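You operate a simulated robot arm through the tools that you are given. There is no shell and no other tool.

Carry out the task below with a simulated robot arm. There is one attempt and no reset: what you move stays moved.

## Task
Put things in order on the front of the fixture table. At the end: the white rolled drawing from the front of the fixture table stands where the silver steel fitting stood; the blue stop pin from the front of the fixture table stands where the white rolled drawing stood; the black rubber mount from the front of the fixture table stands on top of the white note pad; the silver steel fitting from the front of the fixture table stands where the black rubber mount stood; whatever was shut is shut again. Leave all else as you found it, and nothing knocked over.

The check looks at the end state, three seconds after you hand in, the way a careful person would. Anything else that was tipped, shoved, dropped, spilled or broken makes it a failure.

## Robot
A 6-joint arm with a two-finger gripper, fixed in place. Base frame: the origin is at the foot of the arm, x ahead of it, y to its left, z up; the work surface is at about z = 0. Lengths are in m, angles in degrees, forces in N, time in s.
With the tool pointing down near the work surface it reaches from about 0.18 to 0.48 m from the base axis. Its first joint turns from -66.0 to 66.0 degrees. Payload 1.76 kg.
Tool frame: the origin (TCP) lies between the finger pads and is the grasp point; the fingertips stand 0.029 m ahead of it; z points along the fingers, y is the line along which they close. The gripper opens to 0.082 m; its body begins 0.058 m behind the TCP.
Orientation is told as [roll, pitch, yaw] about the base's x, y, z axes, in that order, counted from this pose: with the fingers straight down and closing along the base's y, the tool's x points along the base's -x, its y along +y and its z along -z.

## Interface
- The arm moves only by the tool drive_tool. Its argument "plan" is one flat list of numbers, 7 for each row, row after row: the shift along the base's x, y, z in units of 40 mm (1.0 is 40 mm), then the turn, a rotation vector about the base's x, y, z in units of 6 degrees (1.0 is 6 degrees), then the closure, from 0 (fully open) to 1 (shut). In form: [dx, dy, dz, rx, ry, rz, gripper, dx, dy, dz, rx, ry, rz, gripper, ...]. A call has 1 to 20 rows; each row shifts and turns the commanded pose from where the row before left it. A call with a number of a shift or a turn outside -1 to 1 is refused whole. Rows are played at 5 a second. More than 0.05 m and 8.6 degrees between two rows, or a gripper value outside its range, and nothing of the call is played. Where a pose cannot be reached the arm comes as near as it can. A force on the tool above 40 N (or 10 N above the force at the start of the call, whichever is more), or a blocked arm, ends the call early, and 0.2 s more pass. The fingers move at their own pace (about 0.2035 m/s each) and stop on an object; they squeeze with about 34 N. The grip force told is the motor's: it shows also when the fingers shut on nothing. Time passes only in rows, and 0.2 s behind the last, so rows that do not move let the fingers close. The reply holds the time, the measured pose of the TCP, the force on the tool along the base axes, the opening and the grip force, in the units named above and with some noise, with the torque about the TCP (base axes, N m) and any sound that the robot's microphone picked up, and new pictures: "views" is both (left out), scene, wrist or none.
- Cameras (640 x 400 px; columns grow to the right, rows downward): "scene" is fixed at [0.0658, 0.3509, 0.462]; the picture's right is [-0.68, -0.74, 0.00], its down [-0.25, 0.23, -0.94] and it looks along [0.69, -0.63, -0.34] (base axes); focal length 279 px, centre (320, 200). "wrist" rides on the gripper at [0.079, 0.004, -0.09] in the tool frame; the picture's right is [-0.05, 1.00, 0.00], its down [-0.71, -0.04, -0.71] and it looks along [-0.71, -0.04, 0.71] (tool axes); focal length 256 px, centre (320, 200). There is no depth. A picture from a camera that has moved, and an enlarged one, comes with that camera's place and axes in the base frame and with its lens. The place of the scene camera against the robot may be out by one fixed shift of up to 0.025 m in any direction.
- zoom(camera, box): a new picture of the part [left, top, right, bottom] of that camera's present view, enlarged. It takes no simulated time.
- hand_in(): hands the job in; it is judged then, once.

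Places have to be worked out from the pictures, the camera data and where the tool is seen. Open the gripper and draw the arm clear of the work before you hand the job in, unless the task says otherwise.

The tools are called after "Emit:" by a JSON object that holds its "op" and its "data". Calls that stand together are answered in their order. drive_tool: Moves the arm, as the interface text tells. Its arguments: {"type":"object","properties":{"plan":{"type":"array","items":{"type":"number"}},"views":{"type":"string","enum":["both","scene","wrist","none"]}},"required":["plan"]} The other tools are called the same way: zoom (camera, box) takes an enlarged picture of a part of a camera's view; hand_in () hands the job in.

At the start:

```text
time_s: 0.0
eef_pos: [0.2374, -0.0539, 0.3455]
orientation: [0.0, -0.1, 0.1]
force: [0.1, -1.4, 0.3]
moment: [0.0, -0.02, 0.01]
opening: 0.0818
grip_force: 0.0
```

scene: 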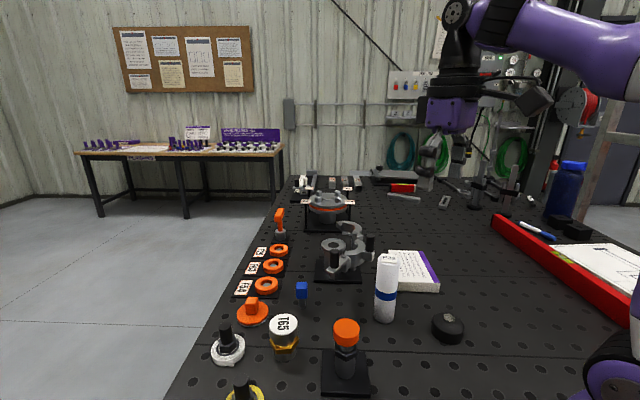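
wrist: 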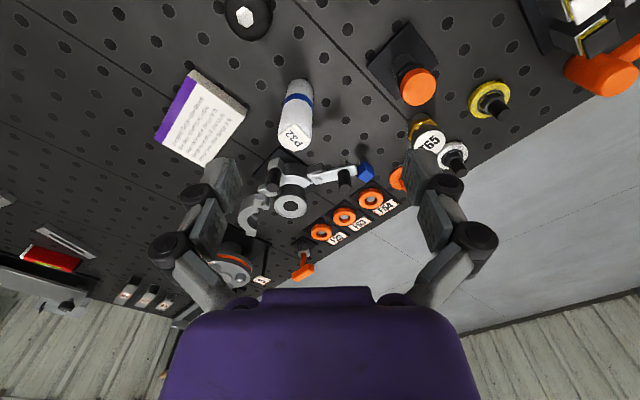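

I start by enlarging both views to tell the objects apart: the white roll, the blue pin, the black mount, the pad and the silver fitting.

Emit:
{"op": "zoom", "data": {"camera": "scene", "box": [200, 220, 480, 400]}}

Emit:
{"op": "zoom", "data": {"camera": "scene", "box": [260, 150, 520, 300]}}

Emit:
{"op": "zoom", "data": {"camera": "wrist", "box": [140, 0, 520, 240]}}

Emit:
{"op": "zoom", "data": {"camera": "wrist", "box": [200, 120, 440, 300]}}

```text
2.22 times, centred on (340, 310) of scene
camera zoom: at [0.0658, 0.3509, 0.462], right [-0.68, -0.74, 0.0], down [-0.25, 0.23, -0.94], along [0.69, -0.63, -0.34], focal length 619 px, centre (276, -44)
```

zoom: 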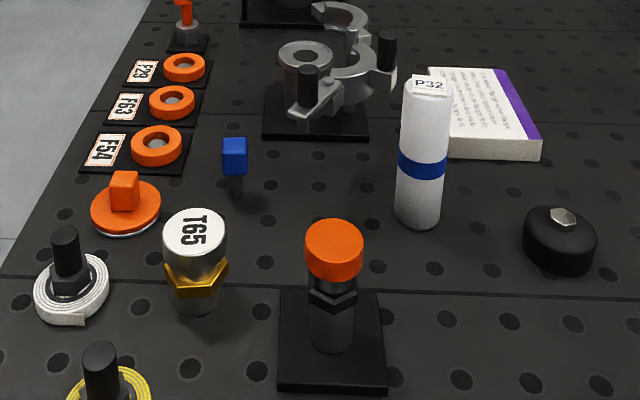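

```text
2.46 times, centred on (390, 225) of scene
camera zoom: at [0.0658, 0.3509, 0.462], right [-0.68, -0.74, 0.0], down [-0.25, 0.23, -0.94], along [0.69, -0.63, -0.34], focal length 686 px, centre (148, 138)
```

zoom: 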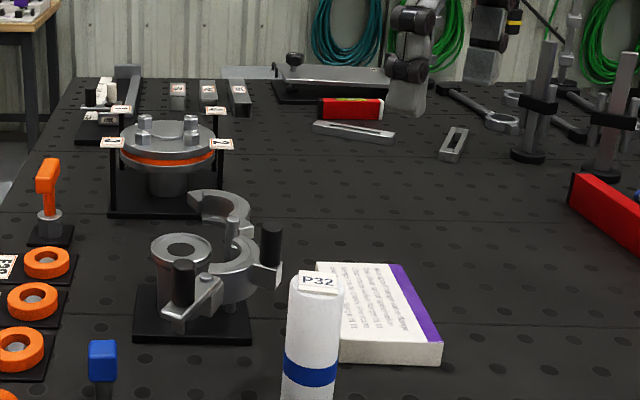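

```text
1.67 times, centred on (330, 120) of wrist
camera zoom: at [0.1565, -0.0489, 0.4333], right [0.05, 1.0, 0.0], down [0.7, -0.04, 0.71], along [0.71, -0.04, -0.71], focal length 427 px, centre (303, 333)
```

zoom: 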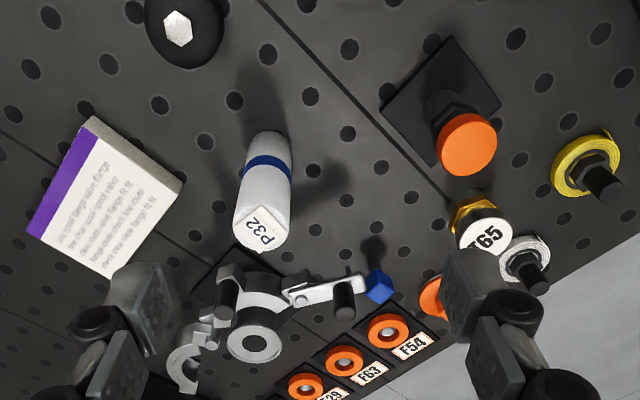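

```text
2.22 times, centred on (320, 210) of wrist
camera zoom: at [0.1565, -0.0489, 0.4333], right [0.05, 1.0, 0.0], down [0.7, -0.04, 0.71], along [0.71, -0.04, -0.71], focal length 569 px, centre (320, 178)
```

zoom: 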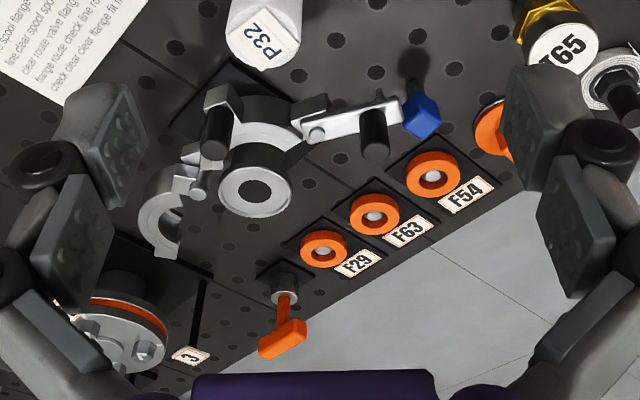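

The fitting with the white T65 label sits near (0.41, 0.13), the roll near (0.33, -0.09), the mount near (0.225, -0.166), the pin near (0.49, 0.02) and the pad near (0.375, -0.275). I'll carry the wrist camera to the left side at a safe height to look at the fitting and its neighbours.

Emit:
{"op": "drive_tool", "data": {"plan": [-0.2, 0.9, -0.5, 0, 0, 0, 0, -0.2, 0.9, -0.5, 0, 0, 0, 0, -0.2, 0.9, -0.5, 0, 0, 0, 0, -0.2, 0.9, -0.5, 0, 0, 0, 0, -0.2, 0.9, -0.5, 0, 0, 0, 0, 0, 0, 0, 0, 0, 0, 0], "views": "both"}}

```text
time_s: 1.4
eef_pos: [0.1951, 0.1248, 0.2456]
orientation: [0.0, -0.1, 0.0]
force: [-0.2, 0.6, 0.0]
moment: [0.01, 0.01, -0.02]
opening: 0.0821
grip_force: 0.0
camera wrist: at [0.1164, 0.1304, 0.3344], right [0.05, 1.0, 0.0], down [0.7, -0.04, 0.71], along [0.71, -0.04, -0.71], focal length 256 px, centre (320, 200)
```

scene: 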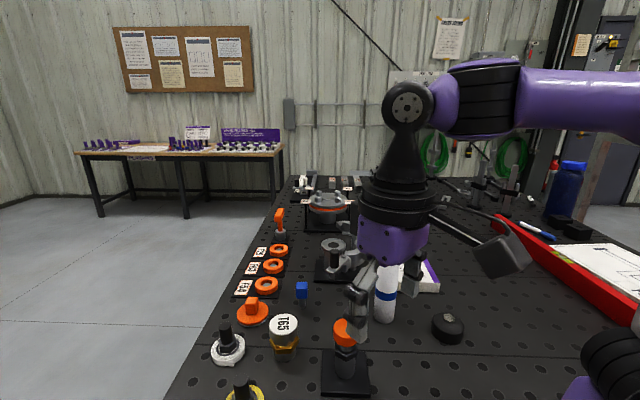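
wrist: 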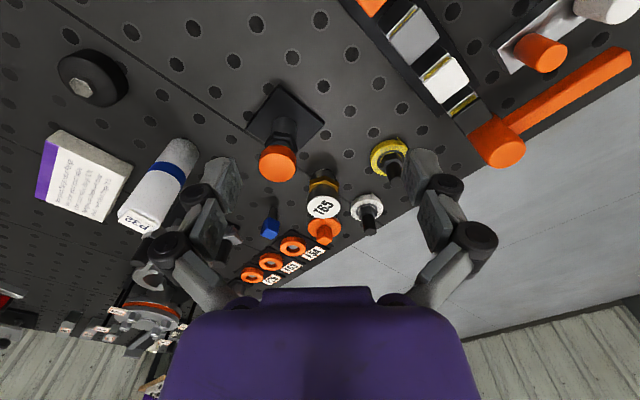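

The fitting now shows in the middle of the wrist view. I enlarge it to read its base and the space around it.

Emit:
{"op": "zoom", "data": {"camera": "wrist", "box": [220, 80, 460, 280]}}

Emit:
{"op": "zoom", "data": {"camera": "wrist", "box": [360, 0, 640, 180]}}

Emit:
{"op": "zoom", "data": {"camera": "wrist", "box": [20, 30, 220, 250]}}

```text
2.00 times, centred on (340, 180) of wrist
camera zoom: at [0.1164, 0.1304, 0.3344], right [0.05, 1.0, 0.0], down [0.7, -0.04, 0.71], along [0.71, -0.04, -0.71], focal length 512 px, centre (280, 240)
```

zoom: 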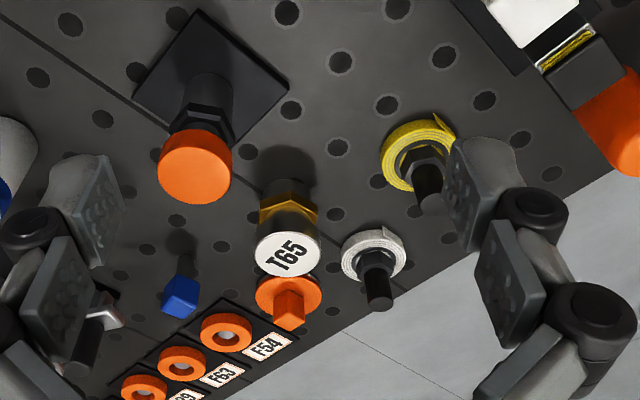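

```text
2.22 times, centred on (500, 90) of wrist
camera zoom: at [0.1164, 0.1304, 0.3344], right [0.05, 1.0, 0.0], down [0.7, -0.04, 0.71], along [0.71, -0.04, -0.71], focal length 569 px, centre (-80, 444)
```

zoom: 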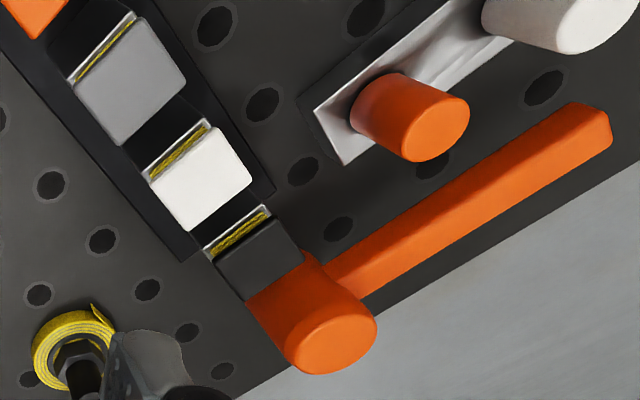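

```text
1.82 times, centred on (120, 140) of wrist
camera zoom: at [0.1164, 0.1304, 0.3344], right [0.05, 1.0, 0.0], down [0.7, -0.04, 0.71], along [0.71, -0.04, -0.71], focal length 465 px, centre (684, 309)
```

zoom: 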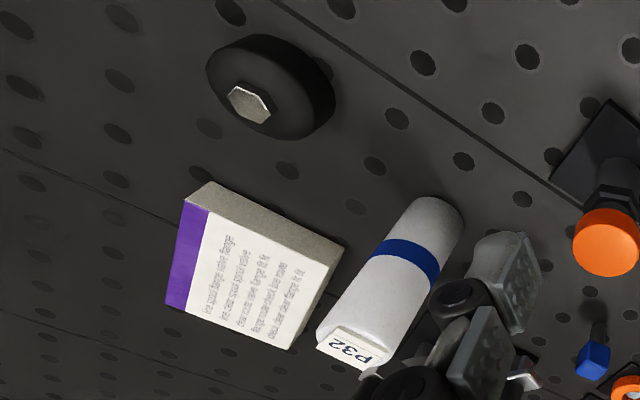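

From two wrist views the fitting's label comes out at about (0.40, 0.12, 0.065). I go a little lower for a finer look at the fitting and its neighbours, still well above everything.

Emit:
{"op": "drive_tool", "data": {"plan": [0.2, 0, -0.5, 0, 0, 0, 0, 0.2, 0, -0.5, 0, 0, 0, 0, 0, 0, -0.5, 0, 0, 0, 0, 0, 0, -0.4, 0, 0, 0, 0, 0, 0, 0, 0, 0, 0, 0], "views": "both"}}

```text
time_s: 2.6
eef_pos: [0.2123, 0.1247, 0.1695]
orientation: [0.1, -0.1, 0.0]
force: [0.0, 0.0, 0.3]
moment: [-0.01, 0.01, 0.01]
opening: 0.0818
grip_force: 0.0
camera wrist: at [0.132, 0.1303, 0.2566], right [0.05, 1.0, 0.0], down [0.7, -0.04, 0.71], along [0.71, -0.04, -0.71], focal length 256 px, centre (320, 200)
```

scene: 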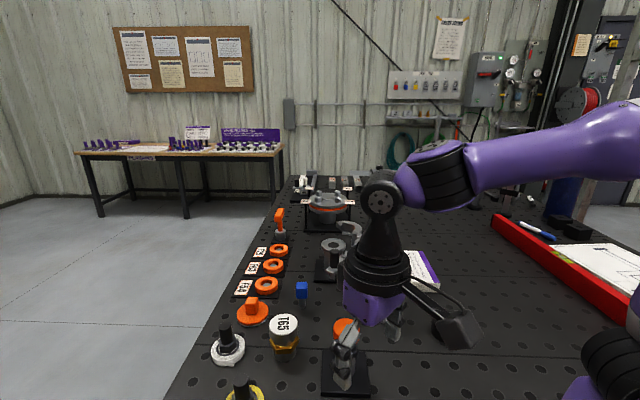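
wrist: 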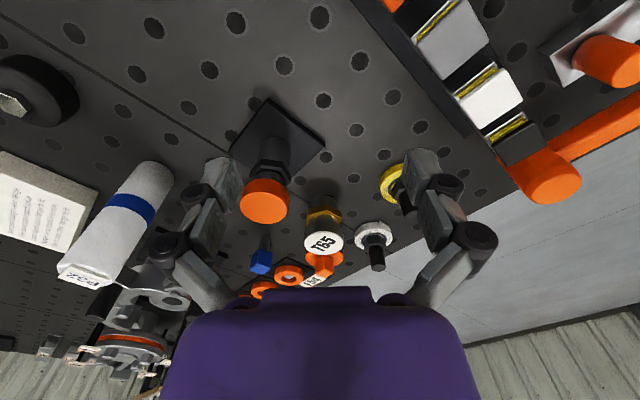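

The view is closer now; I enlarge the fitting and its surroundings.

Emit:
{"op": "zoom", "data": {"camera": "wrist", "box": [230, 120, 410, 290]}}

Emit:
{"op": "zoom", "data": {"camera": "scene", "box": [200, 270, 360, 400]}}

Emit:
{"op": "zoom", "data": {"camera": "wrist", "box": [0, 40, 200, 300]}}

```text
2.35 times, centred on (320, 205) of wrist
camera zoom: at [0.132, 0.1303, 0.2566], right [0.05, 1.0, 0.0], down [0.7, -0.04, 0.71], along [0.71, -0.04, -0.71], focal length 602 px, centre (320, 188)
```

zoom: 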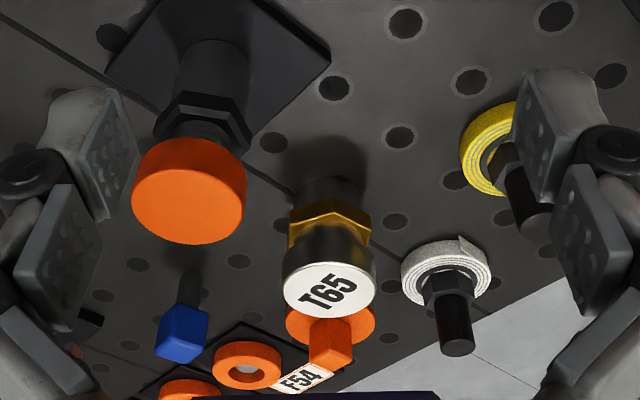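

```text
3.08 times, centred on (280, 335) of scene
camera zoom: at [0.0658, 0.3509, 0.462], right [-0.68, -0.74, 0.0], down [-0.25, 0.23, -0.94], along [0.69, -0.63, -0.34], focal length 857 px, centre (443, -215)
```

zoom: 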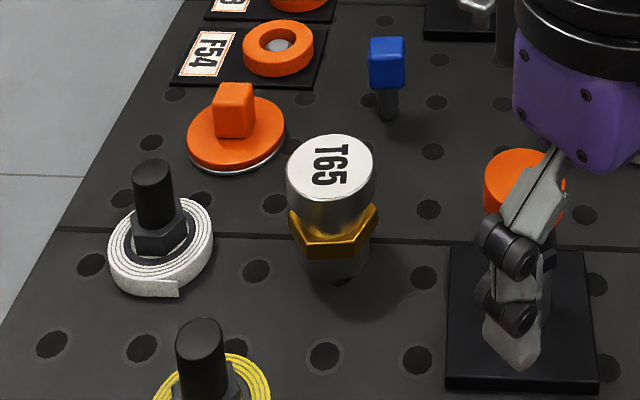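

```text
1.54 times, centred on (100, 170) of wrist
camera zoom: at [0.132, 0.1303, 0.2566], right [0.05, 1.0, 0.0], down [0.7, -0.04, 0.71], along [0.71, -0.04, -0.71], focal length 394 px, centre (658, 246)
```

zoom: 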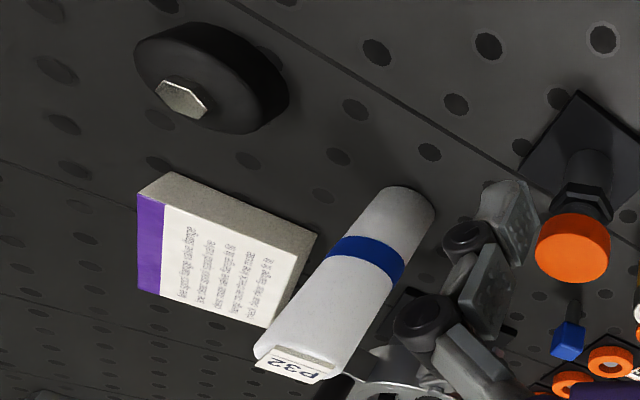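

The fitting's axis stands at about (0.405, 0.120), its top is 0.063 high and it is 0.05 wide, with hex flats nearly facing ±y. Next I rise and cross to the right to measure the mount, pad and roll.

Emit:
{"op": "drive_tool", "data": {"plan": [0, 0, 0.9, 0, 0, 0, 0, 0, 0, 0.9, 0, 0, 0, 0, -0.1, -0.9, 0.2, 0, 0, 0, 0, -0.1, -0.9, 0, 0, 0, 0, 0, -0.1, -0.9, 0, 0, 0, 0, 0, -0.1, -0.9, 0, 0, 0, 0, 0, -0.1, -0.9, 0, 0, 0, 0, 0, -0.1, -0.9, 0, 0, 0, 0, 0, 0, -0.9, 0, 0, 0, 0, 0, 0, -0.9, 0, 0, 0, 0, 0, 0, -0.3, 0, 0, 0, 0, 0, 0, 0, 0, 0, 0, 0, 0], "views": "both"}}

```text
time_s: 5.2
eef_pos: [0.1883, -0.1748, 0.2487]
orientation: [0.0, -0.1, 0.0]
force: [-0.8, -0.8, 0.6]
moment: [0.01, 0.03, 0.01]
opening: 0.0822
grip_force: 0.1
camera wrist: at [0.108, -0.1694, 0.3365], right [0.05, 1.0, 0.0], down [0.7, -0.04, 0.71], along [0.71, -0.04, -0.71], focal length 256 px, centre (320, 200)
```

scene: 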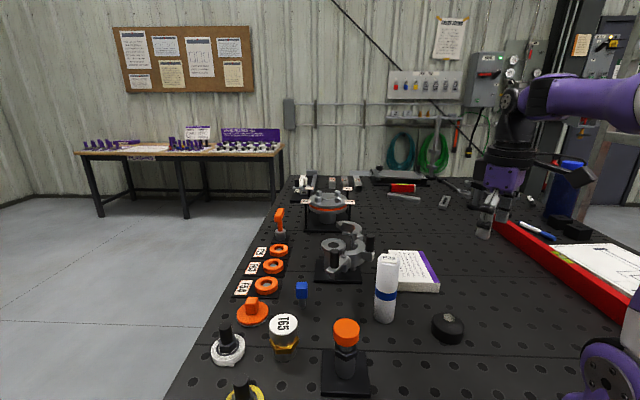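
wrist: 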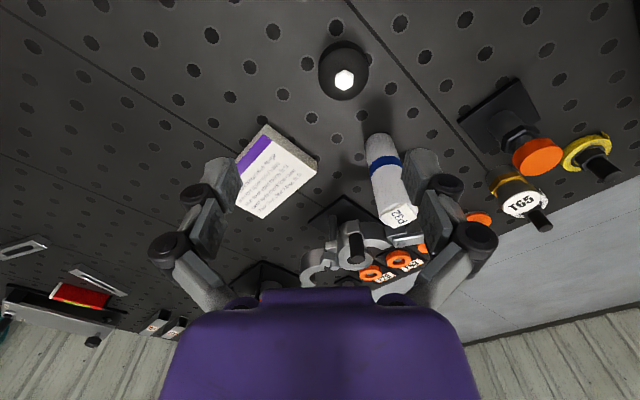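

Emit:
{"op": "zoom", "data": {"camera": "wrist", "box": [220, 30, 440, 240]}}

Emit:
{"op": "zoom", "data": {"camera": "scene", "box": [270, 220, 370, 320]}}

Emit:
{"op": "zoom", "data": {"camera": "scene", "box": [360, 240, 480, 360]}}

```text
1.90 times, centred on (330, 135) of wrist
camera zoom: at [0.108, -0.1694, 0.3365], right [0.05, 1.0, 0.0], down [0.7, -0.04, 0.71], along [0.71, -0.04, -0.71], focal length 488 px, centre (301, 324)
```

zoom: 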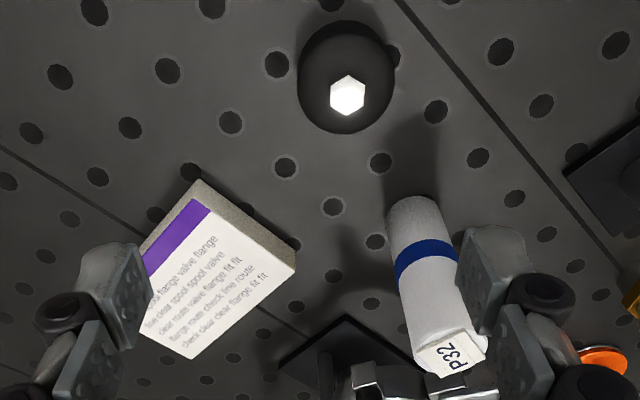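

```text
4.00 times, centred on (320, 270) of scene
camera zoom: at [0.0658, 0.3509, 0.462], right [-0.68, -0.74, 0.0], down [-0.25, 0.23, -0.94], along [0.69, -0.63, -0.34], focal length 1114 px, centre (320, -80)
```

zoom: 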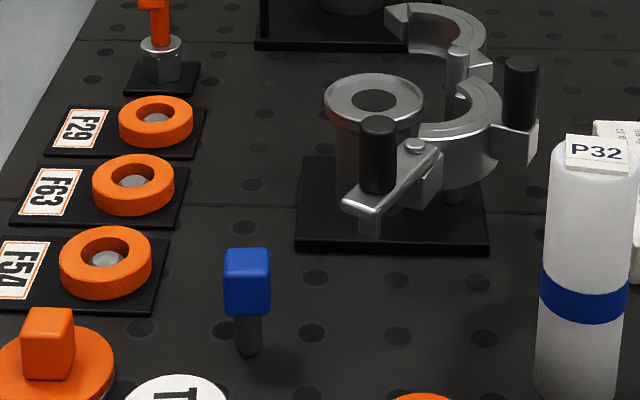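

```text
3.33 times, centred on (420, 300) of scene
camera zoom: at [0.0658, 0.3509, 0.462], right [-0.68, -0.74, 0.0], down [-0.25, 0.23, -0.94], along [0.69, -0.63, -0.34], focal length 929 px, centre (-13, -133)
```

zoom: 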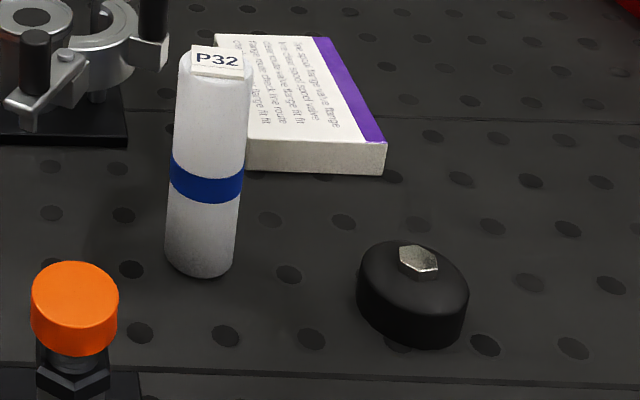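

The mount's hex top sits at about (0.220, -0.148, 0.036), about 0.06 wide; the roll stands at about (0.332, -0.090), 0.143 tall; the pad's centre is about (0.37, -0.275), 0.026 thick. I move over the mount and come down partway to check alignment.

Emit:
{"op": "drive_tool", "data": {"plan": [0.4, 0.33, 0, 0, 0, 0, 0, 0.36, 0.32, -0.2, 0, 0, 0, 0, 0, 0, -0.8, 0, 0, 0, 0, 0, 0, -0.8, 0, 0, 0, 0, 0, 0, -0.8, 0, 0, 0, 0, 0, 0, -0.6, 0, 0, 0, 0, 0, 0, 0, 0, 0, 0, 0], "views": "both"}}

```text
time_s: 6.8
eef_pos: [0.2166, -0.1483, 0.1215]
orientation: [0.1, -0.1, 0.0]
force: [-0.1, -0.1, 0.4]
moment: [-0.02, 0.02, -0.01]
opening: 0.0821
grip_force: 0.0
camera wrist: at [0.1354, -0.1425, 0.2097], right [0.05, 1.0, 0.0], down [0.7, -0.04, 0.71], along [0.71, -0.04, -0.71], focal length 256 px, centre (320, 200)
```

scene: 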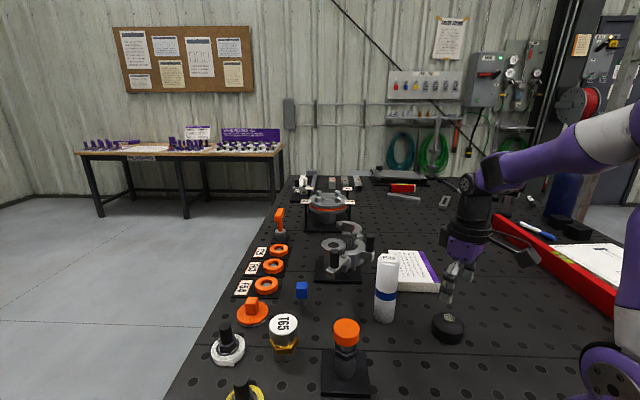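
wrist: 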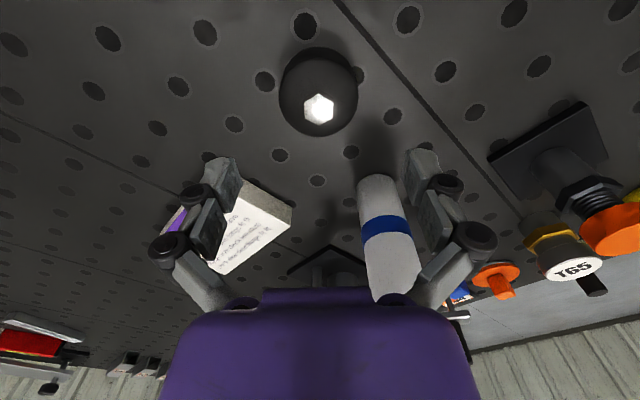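

The mount is straight under the tool (centre about (0.218, -0.148)). I come down so the tips are about 6 mm over the table and then close on it.

Emit:
{"op": "drive_tool", "data": {"plan": [0.05, 0, -0.72, 0, 0, 0, 0, 0, 0, -0.72, 0, 0, 0, 0, 0, 0, -0.72, 0, 0, 0, 0, 0, 0, 0, 0, 0, 0, 0], "views": "both"}}

```text
time_s: 7.8
eef_pos: [0.2196, -0.1488, 0.034]
orientation: [-0.1, 0.0, 0.0]
force: [-0.3, 0.3, -0.4]
moment: [0.0, 0.01, 0.02]
opening: 0.082
grip_force: 0.1
camera wrist: at [0.1391, -0.1438, 0.1219], right [0.05, 1.0, 0.0], down [0.7, -0.04, 0.71], along [0.71, -0.04, -0.71], focal length 256 px, centre (320, 200)
```

scene: 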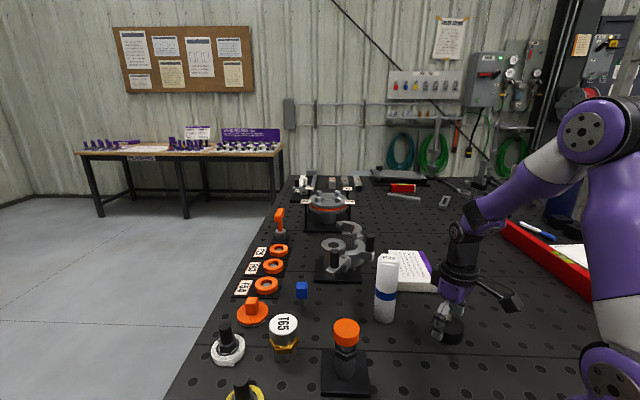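
wrist: 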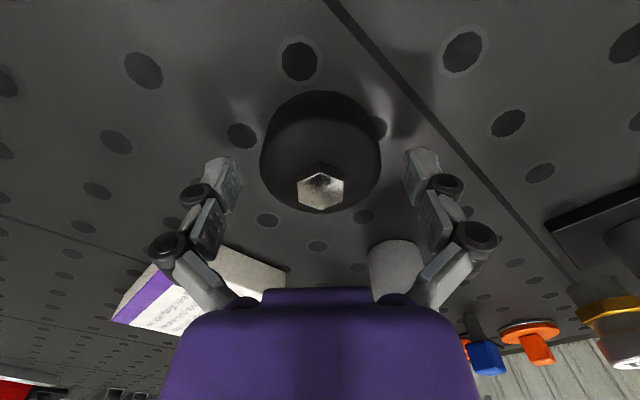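

The mount lies centred between the fingers. I close on it and lift it a few centimetres.

Emit:
{"op": "drive_tool", "data": {"plan": [0, 0, 0, 0, 0, 0, 1, 0, 0, 0, 0, 0, 0, 1, 0, 0, 0, 0, 0, 0, 1, 0, 0, 0.25, 0, 0, 0, 1, 0, 0, 0.75, 0, 0, 0, 1, 0, 0, 0.75, 0, 0, 0, 1, 0, 0, 0, 0, 0, 0, 1], "views": "both"}}

```text
time_s: 9.4
eef_pos: [0.2198, -0.1497, 0.1061]
orientation: [0.0, -0.1, 0.0]
force: [-0.1, -0.2, -2.1]
moment: [0.0, -0.03, 0.02]
opening: 0.0577
grip_force: 34.4
camera wrist: at [0.14, -0.1436, 0.1937], right [0.05, 1.0, 0.0], down [0.71, -0.04, 0.71], along [0.71, -0.04, -0.71], focal length 256 px, centre (320, 200)
```

scene: 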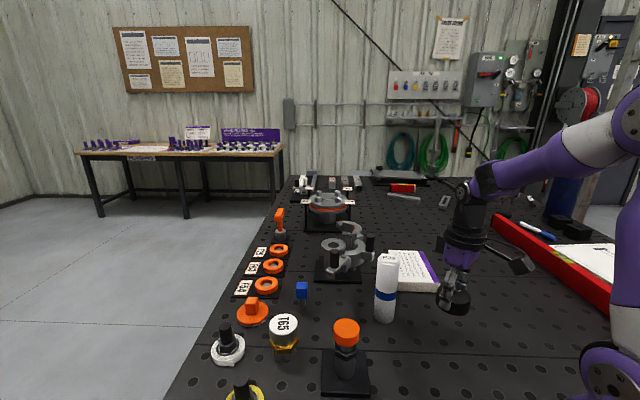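
wrist: 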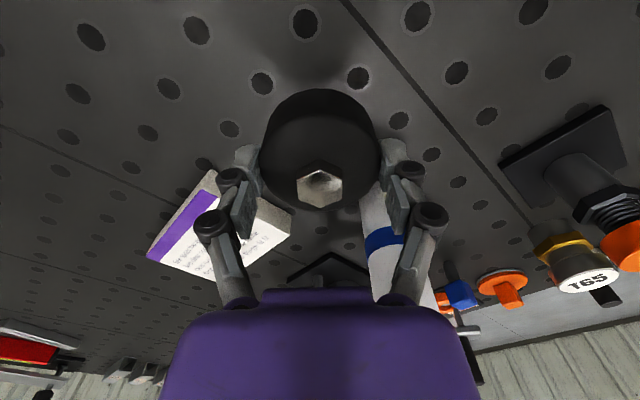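

The mount is held (0.058 wide). I lift it higher, carry it over the pad to about (0.362, -0.266), and come down to just above it.

Emit:
{"op": "drive_tool", "data": {"plan": [0, 0, 1, 0, 0, 0, 1, 0, 0, 1, 0, 0, 0, 1, 0.71, -0.58, 0, 0, 0, 0, 1, 0.71, -0.58, 0, 0, 0, 0, 1, 0.71, -0.58, 0, 0, 0, 0, 1, 0.71, -0.58, 0, 0, 0, 0, 1, 0.71, -0.58, 0, 0, 0, 0, 1, 0, 0, -0.65, 0, 0, 0, 1, 0, 0, -0.65, 0, 0, 0, 1, 0, 0, -0.65, 0, 0, 0, 1, 0, 0, -0.5, 0, 0, 0, 1, 0, 0, 0, 0, 0, 0, 1], "views": "both"}}

```text
time_s: 12.0
eef_pos: [0.3655, -0.2635, 0.0873]
orientation: [0.0, -0.1, 0.0]
force: [-1.4, 0.3, -1.5]
moment: [-0.01, 0.04, -0.04]
opening: 0.0578
grip_force: 33.9
camera wrist: at [0.2836, -0.2589, 0.1742], right [0.05, 1.0, 0.0], down [0.7, -0.04, 0.71], along [0.71, -0.04, -0.71], focal length 256 px, centre (320, 200)
```

scene: 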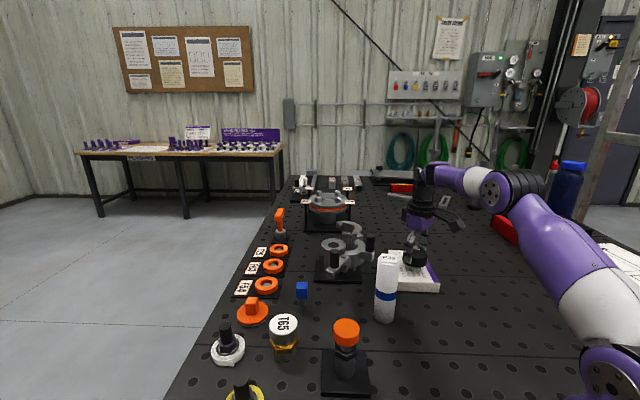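
wrist: 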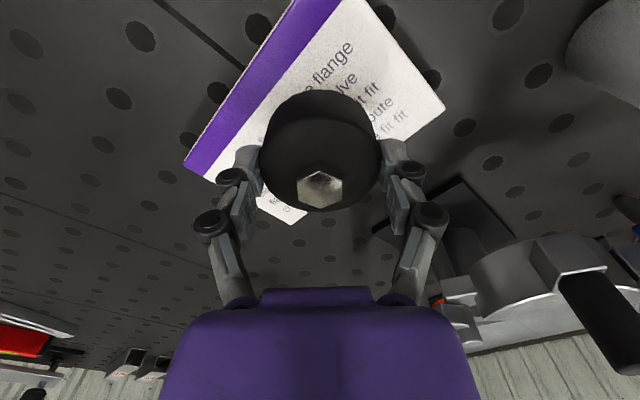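

The pad's corners agree with my earlier figures and the mount hangs well inside its outline. I lower in small steps toward the pad's top at about 0.028, watching the force.

Emit:
{"op": "drive_tool", "data": {"plan": [0, 0, -0.25, 0, 0, 0, 1, 0, 0, -0.2, 0, 0, 0, 1, 0, 0, 0, 0, 0, 0, 1], "views": "both"}}

Emit:
{"op": "zoom", "data": {"camera": "scene", "box": [370, 200, 470, 300]}}

```text
time_s: 12.8
eef_pos: [0.3639, -0.2647, 0.0678]
orientation: [0.0, -0.1, 0.0]
force: [-0.5, 0.0, -1.1]
moment: [-0.01, 0.0, -0.03]
opening: 0.0581
grip_force: 34.4
camera wrist: at [0.2841, -0.2597, 0.1551], right [0.05, 1.0, 0.0], down [0.7, -0.04, 0.71], along [0.71, -0.04, -0.71], focal length 256 px, centre (320, 200)
```

scene: 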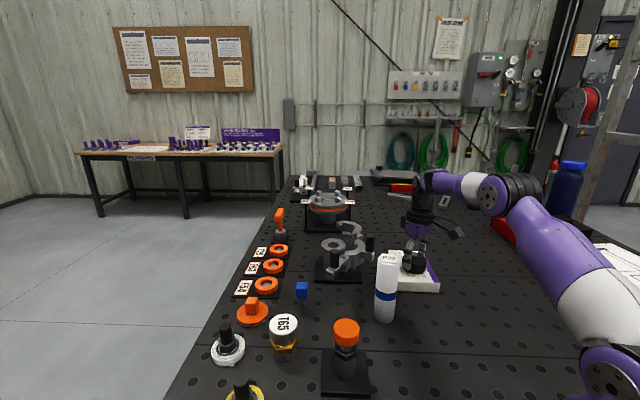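
wrist: 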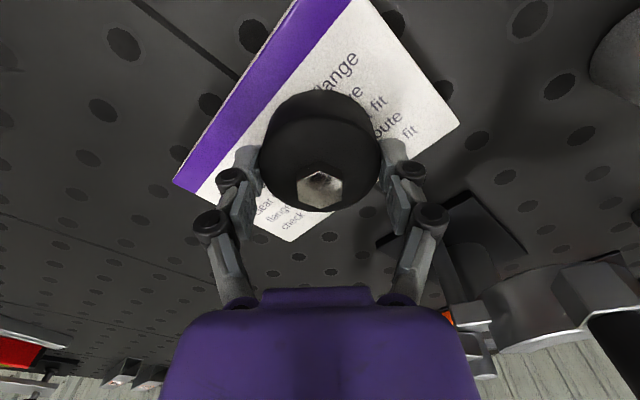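

```text
4.00 times, centred on (420, 250) of scene
camera zoom: at [0.0658, 0.3509, 0.462], right [-0.68, -0.74, 0.0], down [-0.25, 0.23, -0.94], along [0.69, -0.63, -0.34], focal length 1114 px, centre (-80, 0)
```

zoom: 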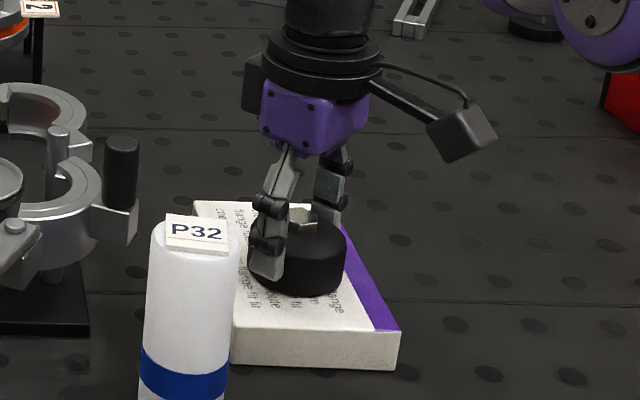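

No contact yet at 0.068. I go down another few millimetres in small steps.

Emit:
{"op": "drive_tool", "data": {"plan": [0, 0, -0.05, 0, 0, 0, 1, 0, 0, -0.05, 0, 0, 0, 1, 0, 0, 0, 0, 0, 0, 1], "views": "none"}}

```text
time_s: 13.6
eef_pos: [0.3641, -0.2645, 0.0655]
orientation: [0.0, 0.0, -0.1]
force: [-0.3, 2.2, 4.2]
moment: [0.01, -0.04, 0.06]
opening: 0.0581
grip_force: 33.8
```

The force along z has swung from about -1.5 N to +4.2 N, so the mount rests on the pad. I open the fingers and check before lifting.

Emit:
{"op": "drive_tool", "data": {"plan": [0, 0, 0, 0, 0, 0, 0.15, 0, 0, 0, 0, 0, 0, 0.0, 0, 0, 0, 0, 0, 0, 0], "views": "both"}}

```text
time_s: 14.4
eef_pos: [0.3638, -0.2635, 0.0647]
orientation: [0.1, -0.1, 0.0]
force: [0.2, -1.0, 0.4]
moment: [0.01, -0.02, 0.0]
opening: 0.0821
grip_force: 0.0
camera wrist: at [0.2841, -0.2591, 0.1524], right [0.05, 1.0, 0.0], down [0.7, -0.04, 0.71], along [0.71, -0.04, -0.71], focal length 256 px, centre (320, 200)
```

scene: 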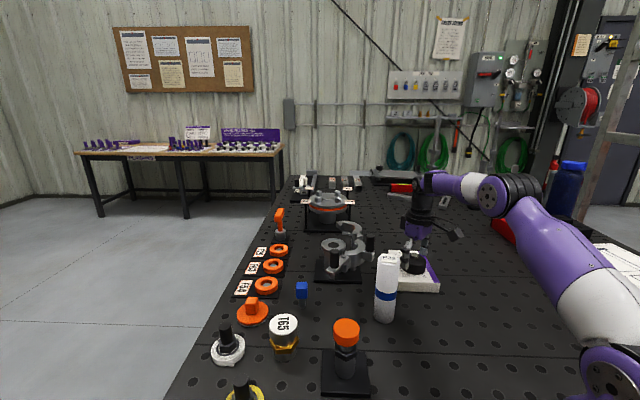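
wrist: 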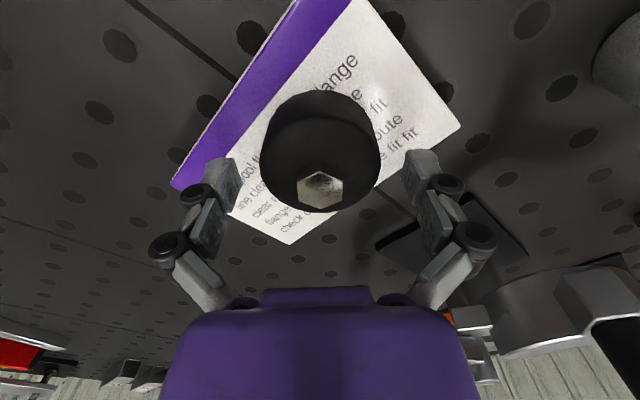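

The mount stands on the pad, released. I lift straight up, travel high over the roll to above the fitting, and look down on it.

Emit:
{"op": "drive_tool", "data": {"plan": [0, 0, 0.5, 0, 0, 0, 0, 0, 0, 1, 0, 0, 0, 0, 0, 0, 1, 0, 0, 0, 0, 0, 0, 1, 0, 0, 0, 0, 0, 0, 0.5, 0, 0, 0, 0, 0.1, 0.96, 0, 0, 0, 0, 0, 0.1, 0.96, 0, 0, 0, 0, 0, 0.1, 0.96, 0, 0, 0, 0, 0, 0.1, 0.96, 0, 0, 0, 0, 0, 0.1, 0.96, 0, 0, 0, 0, 0, 0.1, 0.96, 0, 0, 0, 0, 0, 0.1, 0.96, 0, 0, 0, 0, 0, 0.1, 0.96, 0, 0, 0, 0, 0, 0.1, 0.96, 0, 0, 0, 0, 0, 0.1, 0.96, 0, 0, 0, 0, 0, 0, 0, -0.8, 0, 0, 0, 0, 0, 0, -0.8, 0, 0, 0, 0, 0, 0, 0, 0, 0, 0, 0], "views": "both"}}

Emit:
{"op": "zoom", "data": {"camera": "wrist", "box": [220, 40, 420, 200]}}

Emit:
{"op": "zoom", "data": {"camera": "scene", "box": [350, 220, 470, 340]}}

```text
time_s: 18.2
eef_pos: [0.3945, 0.1281, 0.1522]
orientation: [0.0, -0.1, 0.0]
force: [-0.5, 0.8, -0.4]
moment: [-0.01, -0.02, 0.0]
opening: 0.082
grip_force: 0.0
out of reach, approached as far as the arm can: row 4, 5
camera wrist: at [0.3132, 0.1326, 0.2405], right [0.05, 1.0, 0.0], down [0.7, -0.04, 0.71], along [0.71, -0.04, -0.71], focal length 256 px, centre (320, 200)
```

scene: 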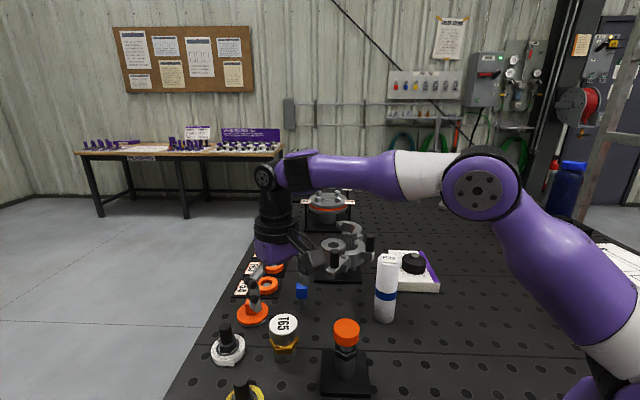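
wrist: 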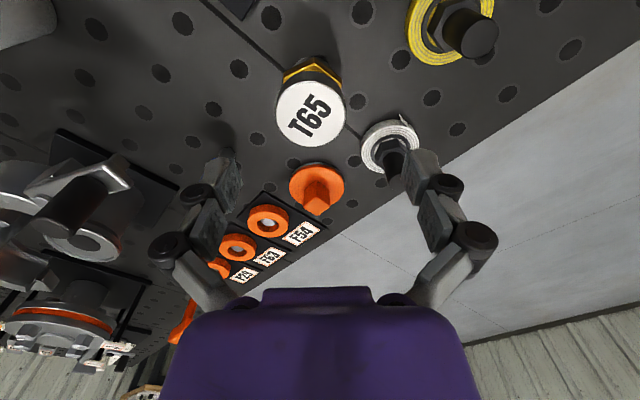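

```text
2.50 times, centred on (320, 120) of wrist
camera zoom: at [0.3132, 0.1326, 0.2405], right [0.05, 1.0, 0.0], down [0.7, -0.04, 0.71], along [0.71, -0.04, -0.71], focal length 640 px, centre (320, 400)
```

zoom: 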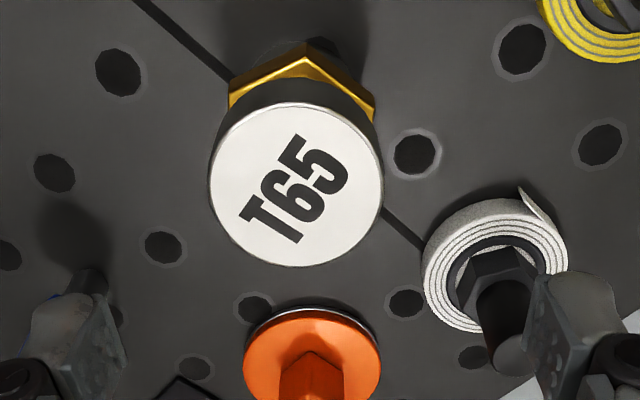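

```text
3.33 times, centred on (410, 280) of scene
camera zoom: at [0.0658, 0.3509, 0.462], right [-0.68, -0.74, 0.0], down [-0.25, 0.23, -0.94], along [0.69, -0.63, -0.34], focal length 929 px, centre (20, -67)
```

zoom: 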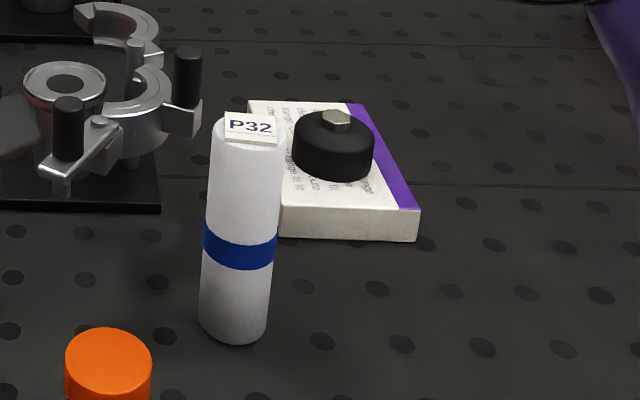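

The fitting's label centre works out at (0.4015, 0.1206), with hex flats facing about 82°. I correct the position, turn the tool by -7.5° to match the flats, and lower to just above it.

Emit:
{"op": "drive_tool", "data": {"plan": [0.09, -0.1, 0, 0, 0, -0.62, 0, 0.085, -0.09, -0.4, 0, 0, -0.63, 0, 0, 0, -0.6, 0, 0, 0, 0, 0, 0, 0, 0, 0, 0, 0], "views": "both"}}

Emit:
{"op": "zoom", "data": {"camera": "wrist", "box": [160, 40, 480, 240]}}

```text
time_s: 19.2
eef_pos: [0.3984, 0.1184, 0.1136]
orientation: [0.1, 0.0, -7.5]
force: [0.5, 0.2, 0.5]
moment: [0.03, -0.02, 0.02]
opening: 0.0821
grip_force: 0.0
camera wrist: at [0.3192, 0.1338, 0.2016], right [0.18, 0.98, 0.0], down [0.69, -0.13, 0.71], along [0.7, -0.13, -0.71], focal length 256 px, centre (320, 200)
```

scene: 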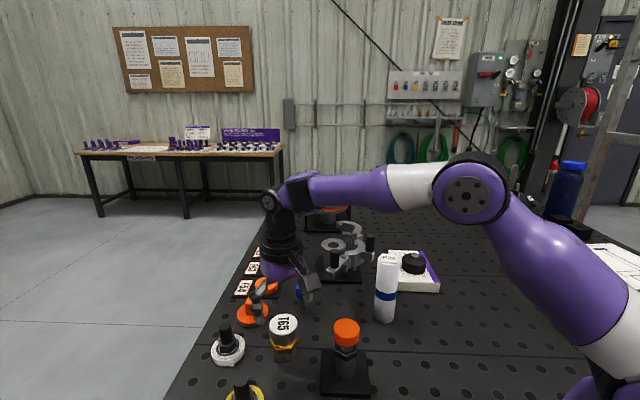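
wrist: 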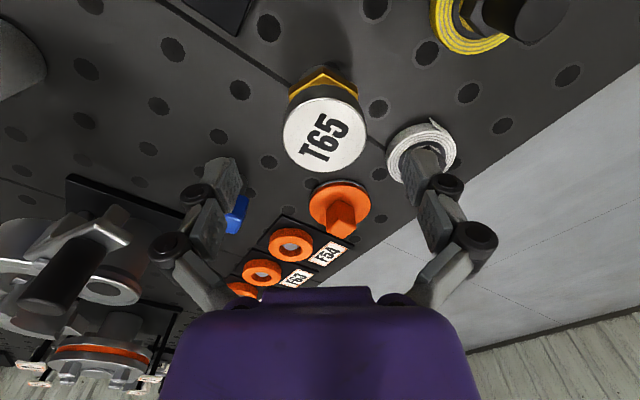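

```text
2.00 times, centred on (320, 140) of wrist
camera zoom: at [0.3192, 0.1338, 0.2016], right [0.18, 0.98, 0.0], down [0.69, -0.13, 0.71], along [0.7, -0.13, -0.71], focal length 512 px, centre (320, 320)
```

zoom: 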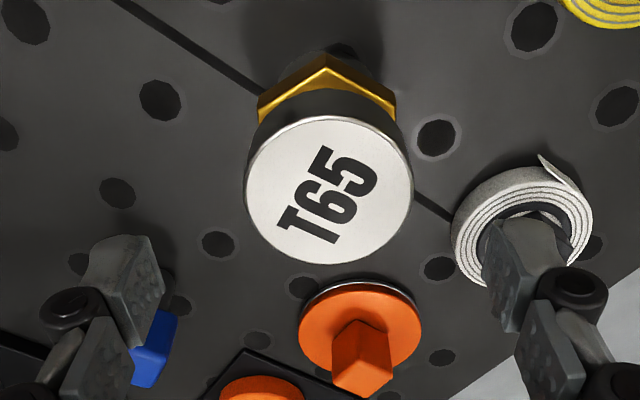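

I enlarge the scene view to check where the fingers stand against the fitting.

Emit:
{"op": "zoom", "data": {"camera": "scene", "box": [210, 220, 370, 380]}}

```text
2.50 times, centred on (290, 300) of scene
camera zoom: at [0.0658, 0.3509, 0.462], right [-0.68, -0.74, 0.0], down [-0.25, 0.23, -0.94], along [0.69, -0.63, -0.34], focal length 696 px, centre (395, -50)
```

zoom: 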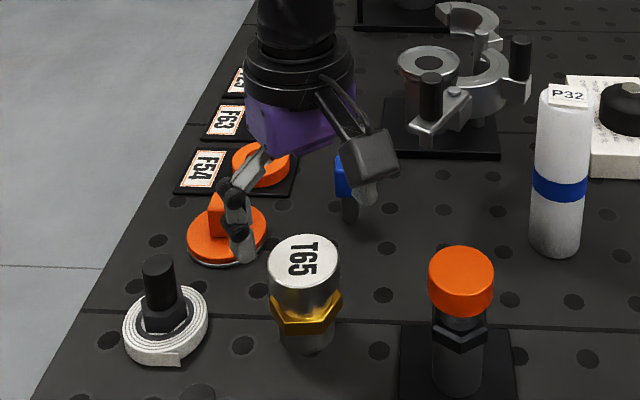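

The fitting lies between the open fingers at about (0.401, 0.121). I shift by 3 mm and lower around it to a TCP height of about 0.043.

Emit:
{"op": "drive_tool", "data": {"plan": [0.07, 0.07, 0, 0, 0, 0, 0, 0, 0, -0.6, 0, 0, 0, 0, 0, 0, -0.6, 0, 0, 0, 0, 0, 0, -0.56, 0, 0, 0, 0, 0, 0, 0, 0, 0, 0, 0], "views": "both"}}

Emit:
{"op": "zoom", "data": {"camera": "scene", "box": [210, 260, 350, 390]}}

```text
time_s: 20.4
eef_pos: [0.4019, 0.1195, 0.0438]
orientation: [0.0, -0.1, -7.4]
force: [-0.1, 0.3, -0.1]
moment: [-0.01, 0.01, -0.01]
opening: 0.0822
grip_force: 0.2
camera wrist: at [0.3225, 0.1357, 0.1316], right [0.18, 0.98, 0.0], down [0.69, -0.13, 0.71], along [0.7, -0.13, -0.71], focal length 256 px, centre (320, 200)
```

scene: 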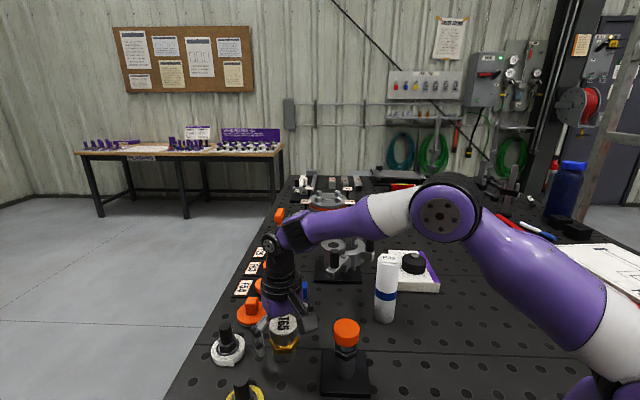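
wrist: 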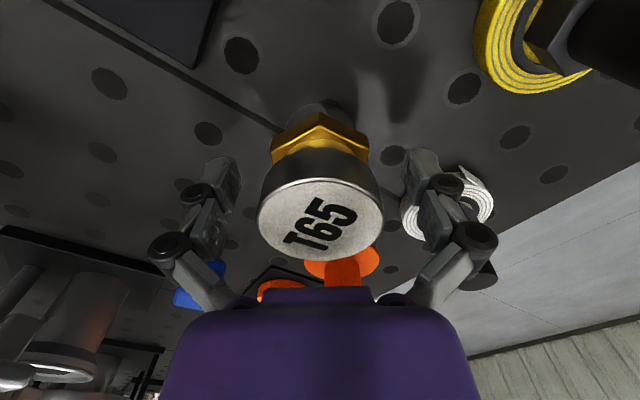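

```text
3.08 times, centred on (280, 325) of scene
camera zoom: at [0.0658, 0.3509, 0.462], right [-0.68, -0.74, 0.0], down [-0.25, 0.23, -0.94], along [0.69, -0.63, -0.34], focal length 857 px, centre (443, -185)
```

zoom: 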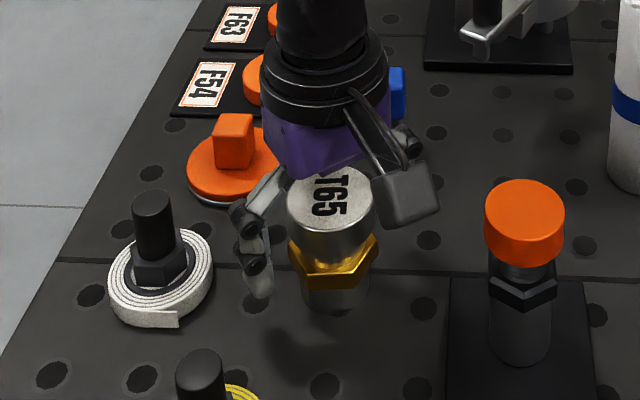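

The fitting is centred between the fingers (axis about (0.4005, 0.121)). I close on it and lift it a little.

Emit:
{"op": "drive_tool", "data": {"plan": [0, 0, 0, 0, 0, 0, 1, 0, 0, 0, 0, 0, 0, 1, 0, 0, 0, 0, 0, 0, 1, 0, 0, 0.25, 0, 0, 0, 1, 0, 0, 0.5, 0, 0, 0, 1, 0, 0, 0, 0, 0, 0, 1], "views": "both"}}

Emit:
{"op": "zoom", "data": {"camera": "scene", "box": [210, 260, 350, 390]}}

```text
time_s: 21.8
eef_pos: [0.4044, 0.122, 0.0744]
orientation: [0.1, 0.0, -7.4]
force: [-0.2, 0.3, -2.1]
moment: [-0.02, 0.01, 0.02]
opening: 0.053
grip_force: 33.9
camera wrist: at [0.3247, 0.1371, 0.162], right [0.18, 0.98, 0.0], down [0.69, -0.13, 0.71], along [0.7, -0.13, -0.71], focal length 256 px, centre (320, 200)
```

scene: 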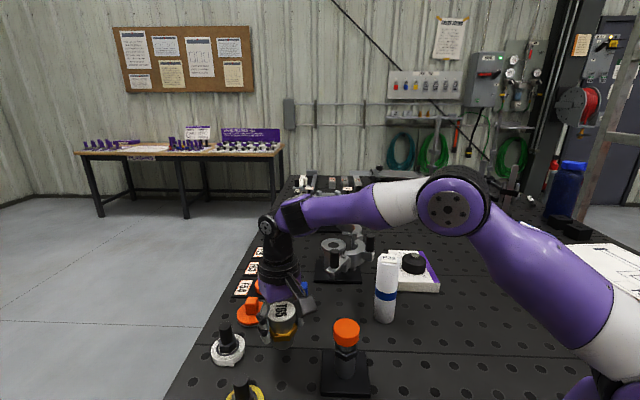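
wrist: 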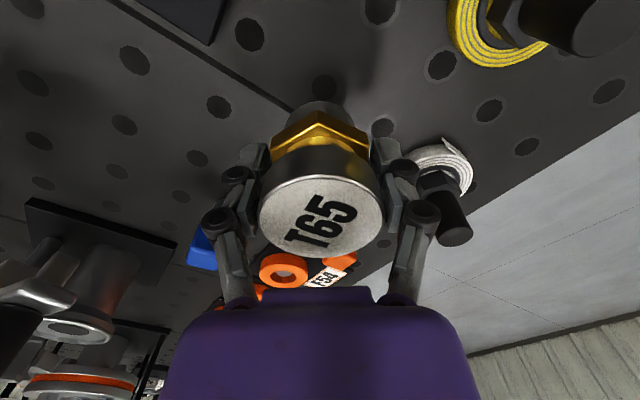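

```text
3.08 times, centred on (280, 325) of scene
camera zoom: at [0.0658, 0.3509, 0.462], right [-0.68, -0.74, 0.0], down [-0.25, 0.23, -0.94], along [0.69, -0.63, -0.34], focal length 857 px, centre (443, -185)
```

zoom: 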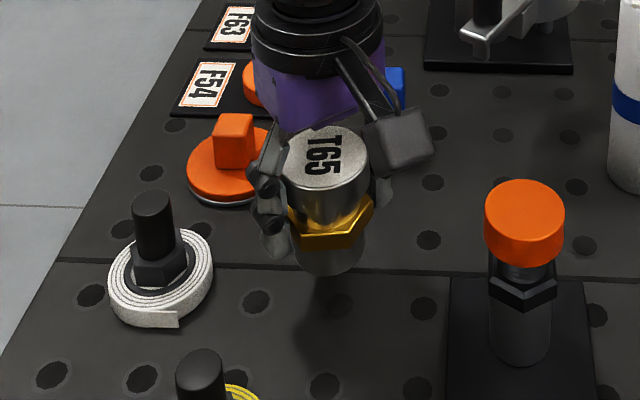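

The fitting is held upright (0.053 wide). I lift, pull inward and upward over the low items, pass clear of the roll, and stop above the mount's old place at about (0.219, -0.148).

Emit:
{"op": "drive_tool", "data": {"plan": [0, 0, 1, 0, 0, 0, 1, 0, 0, 1, 0, 0, 0, 1, -0.775, -0.6375, 0.375, 0, 0, 0, 1, -0.775, -0.6375, 0.375, 0, 0, 0, 1, -0.775, -0.6375, 0.375, 0, 0, 0, 1, -0.775, -0.6375, 0.375, 0, 0, 0, 1, -0.305, -0.8425, 0, 0, 0, 0, 1, -0.305, -0.8425, 0, 0, 0, 0, 1, -0.305, -0.8425, 0, 0, 0, 0, 1, -0.305, -0.8425, 0, 0, 0, 0, 1, -0.305, -0.8425, 0, 0, 0, 0, 1, 0, 0, -0.95, 0, 0, 0, 1, 0, 0, -0.95, 0, 0, 0, 1, 0, 0, -0.8, 0, 0, 0, 1, 0, 0, 0, 0, 0, 0, 1], "views": "both"}}

```text
time_s: 25.0
eef_pos: [0.2198, -0.1486, 0.1058]
orientation: [0.0, -0.1, -7.5]
force: [-0.3, -0.8, -2.4]
moment: [0.01, -0.04, -0.03]
opening: 0.0529
grip_force: 33.9
camera wrist: at [0.141, -0.1319, 0.1935], right [0.18, 0.98, 0.0], down [0.69, -0.13, 0.71], along [0.7, -0.13, -0.71], focal length 256 px, centre (320, 200)
```

scene: 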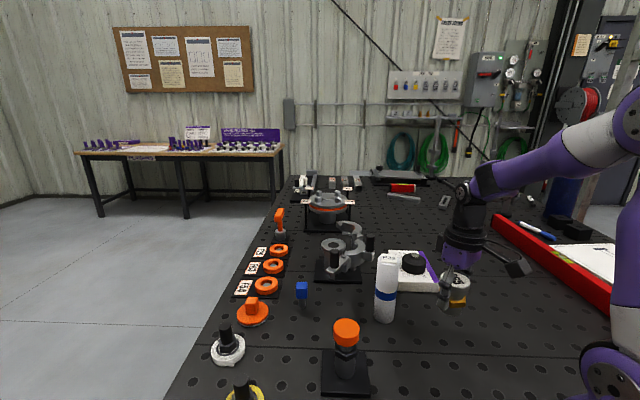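
wrist: 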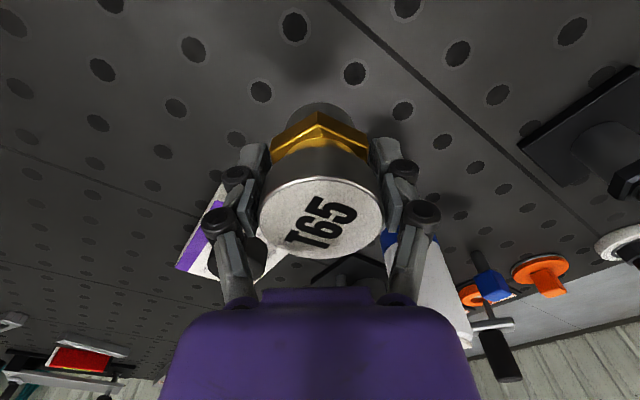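

I'm right over the mount's old place (0.2198, -0.1486). I lower to about 5 mm above resting height.

Emit:
{"op": "drive_tool", "data": {"plan": [0, 0, -0.7, 0, 0, 0, 1, 0, 0, -0.5, 0, 0, 0, 1, 0, 0, -0.2, 0, 0, 0, 1, 0, 0, 0, 0, 0, 0, 1], "views": "both"}}

```text
time_s: 26.0
eef_pos: [0.2174, -0.1483, 0.0499]
orientation: [0.1, -0.2, -7.5]
force: [-0.7, -0.2, -1.8]
moment: [0.0, -0.03, -0.02]
opening: 0.0531
grip_force: 34.0
camera wrist: at [0.138, -0.1327, 0.1375], right [0.18, 0.98, 0.0], down [0.69, -0.13, 0.71], along [0.7, -0.13, -0.71], focal length 256 px, centre (320, 200)
```

scene: 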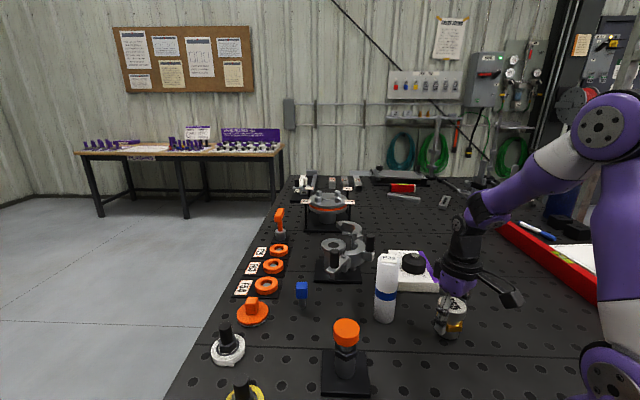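
wrist: 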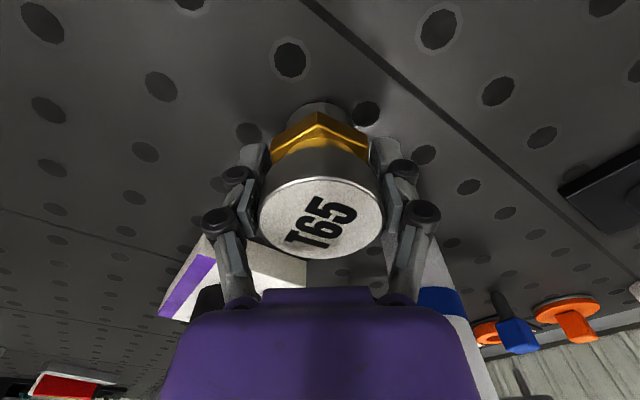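

Now down by small steps until the force shows it resting on the table.

Emit:
{"op": "drive_tool", "data": {"plan": [0.02, 0, -0.08, 0, 0, 0, 1, 0, 0, -0.05, 0, 0, 0, 1, 0, 0, 0, 0, 0, 0, 1], "views": "none"}}

```text
time_s: 26.8
eef_pos: [0.2189, -0.1485, 0.0445]
orientation: [0.0, -0.1, -7.5]
force: [-0.8, -0.3, -1.1]
moment: [-0.01, 0.01, 0.03]
opening: 0.053
grip_force: 34.2
```

Emit:
{"op": "drive_tool", "data": {"plan": [0, 0, -0.03, 0, 0, 0, 1, 0, 0, -0.02, 0, 0, 0, 1, 0, 0, 0, 0, 0, 0, 1], "views": "none"}}

```text
time_s: 27.6
eef_pos: [0.2194, -0.1476, 0.044]
orientation: [-0.1, -0.1, -7.5]
force: [-7.0, -4.2, 19.0]
moment: [-0.2, 0.14, -0.07]
opening: 0.0527
grip_force: 34.1
```

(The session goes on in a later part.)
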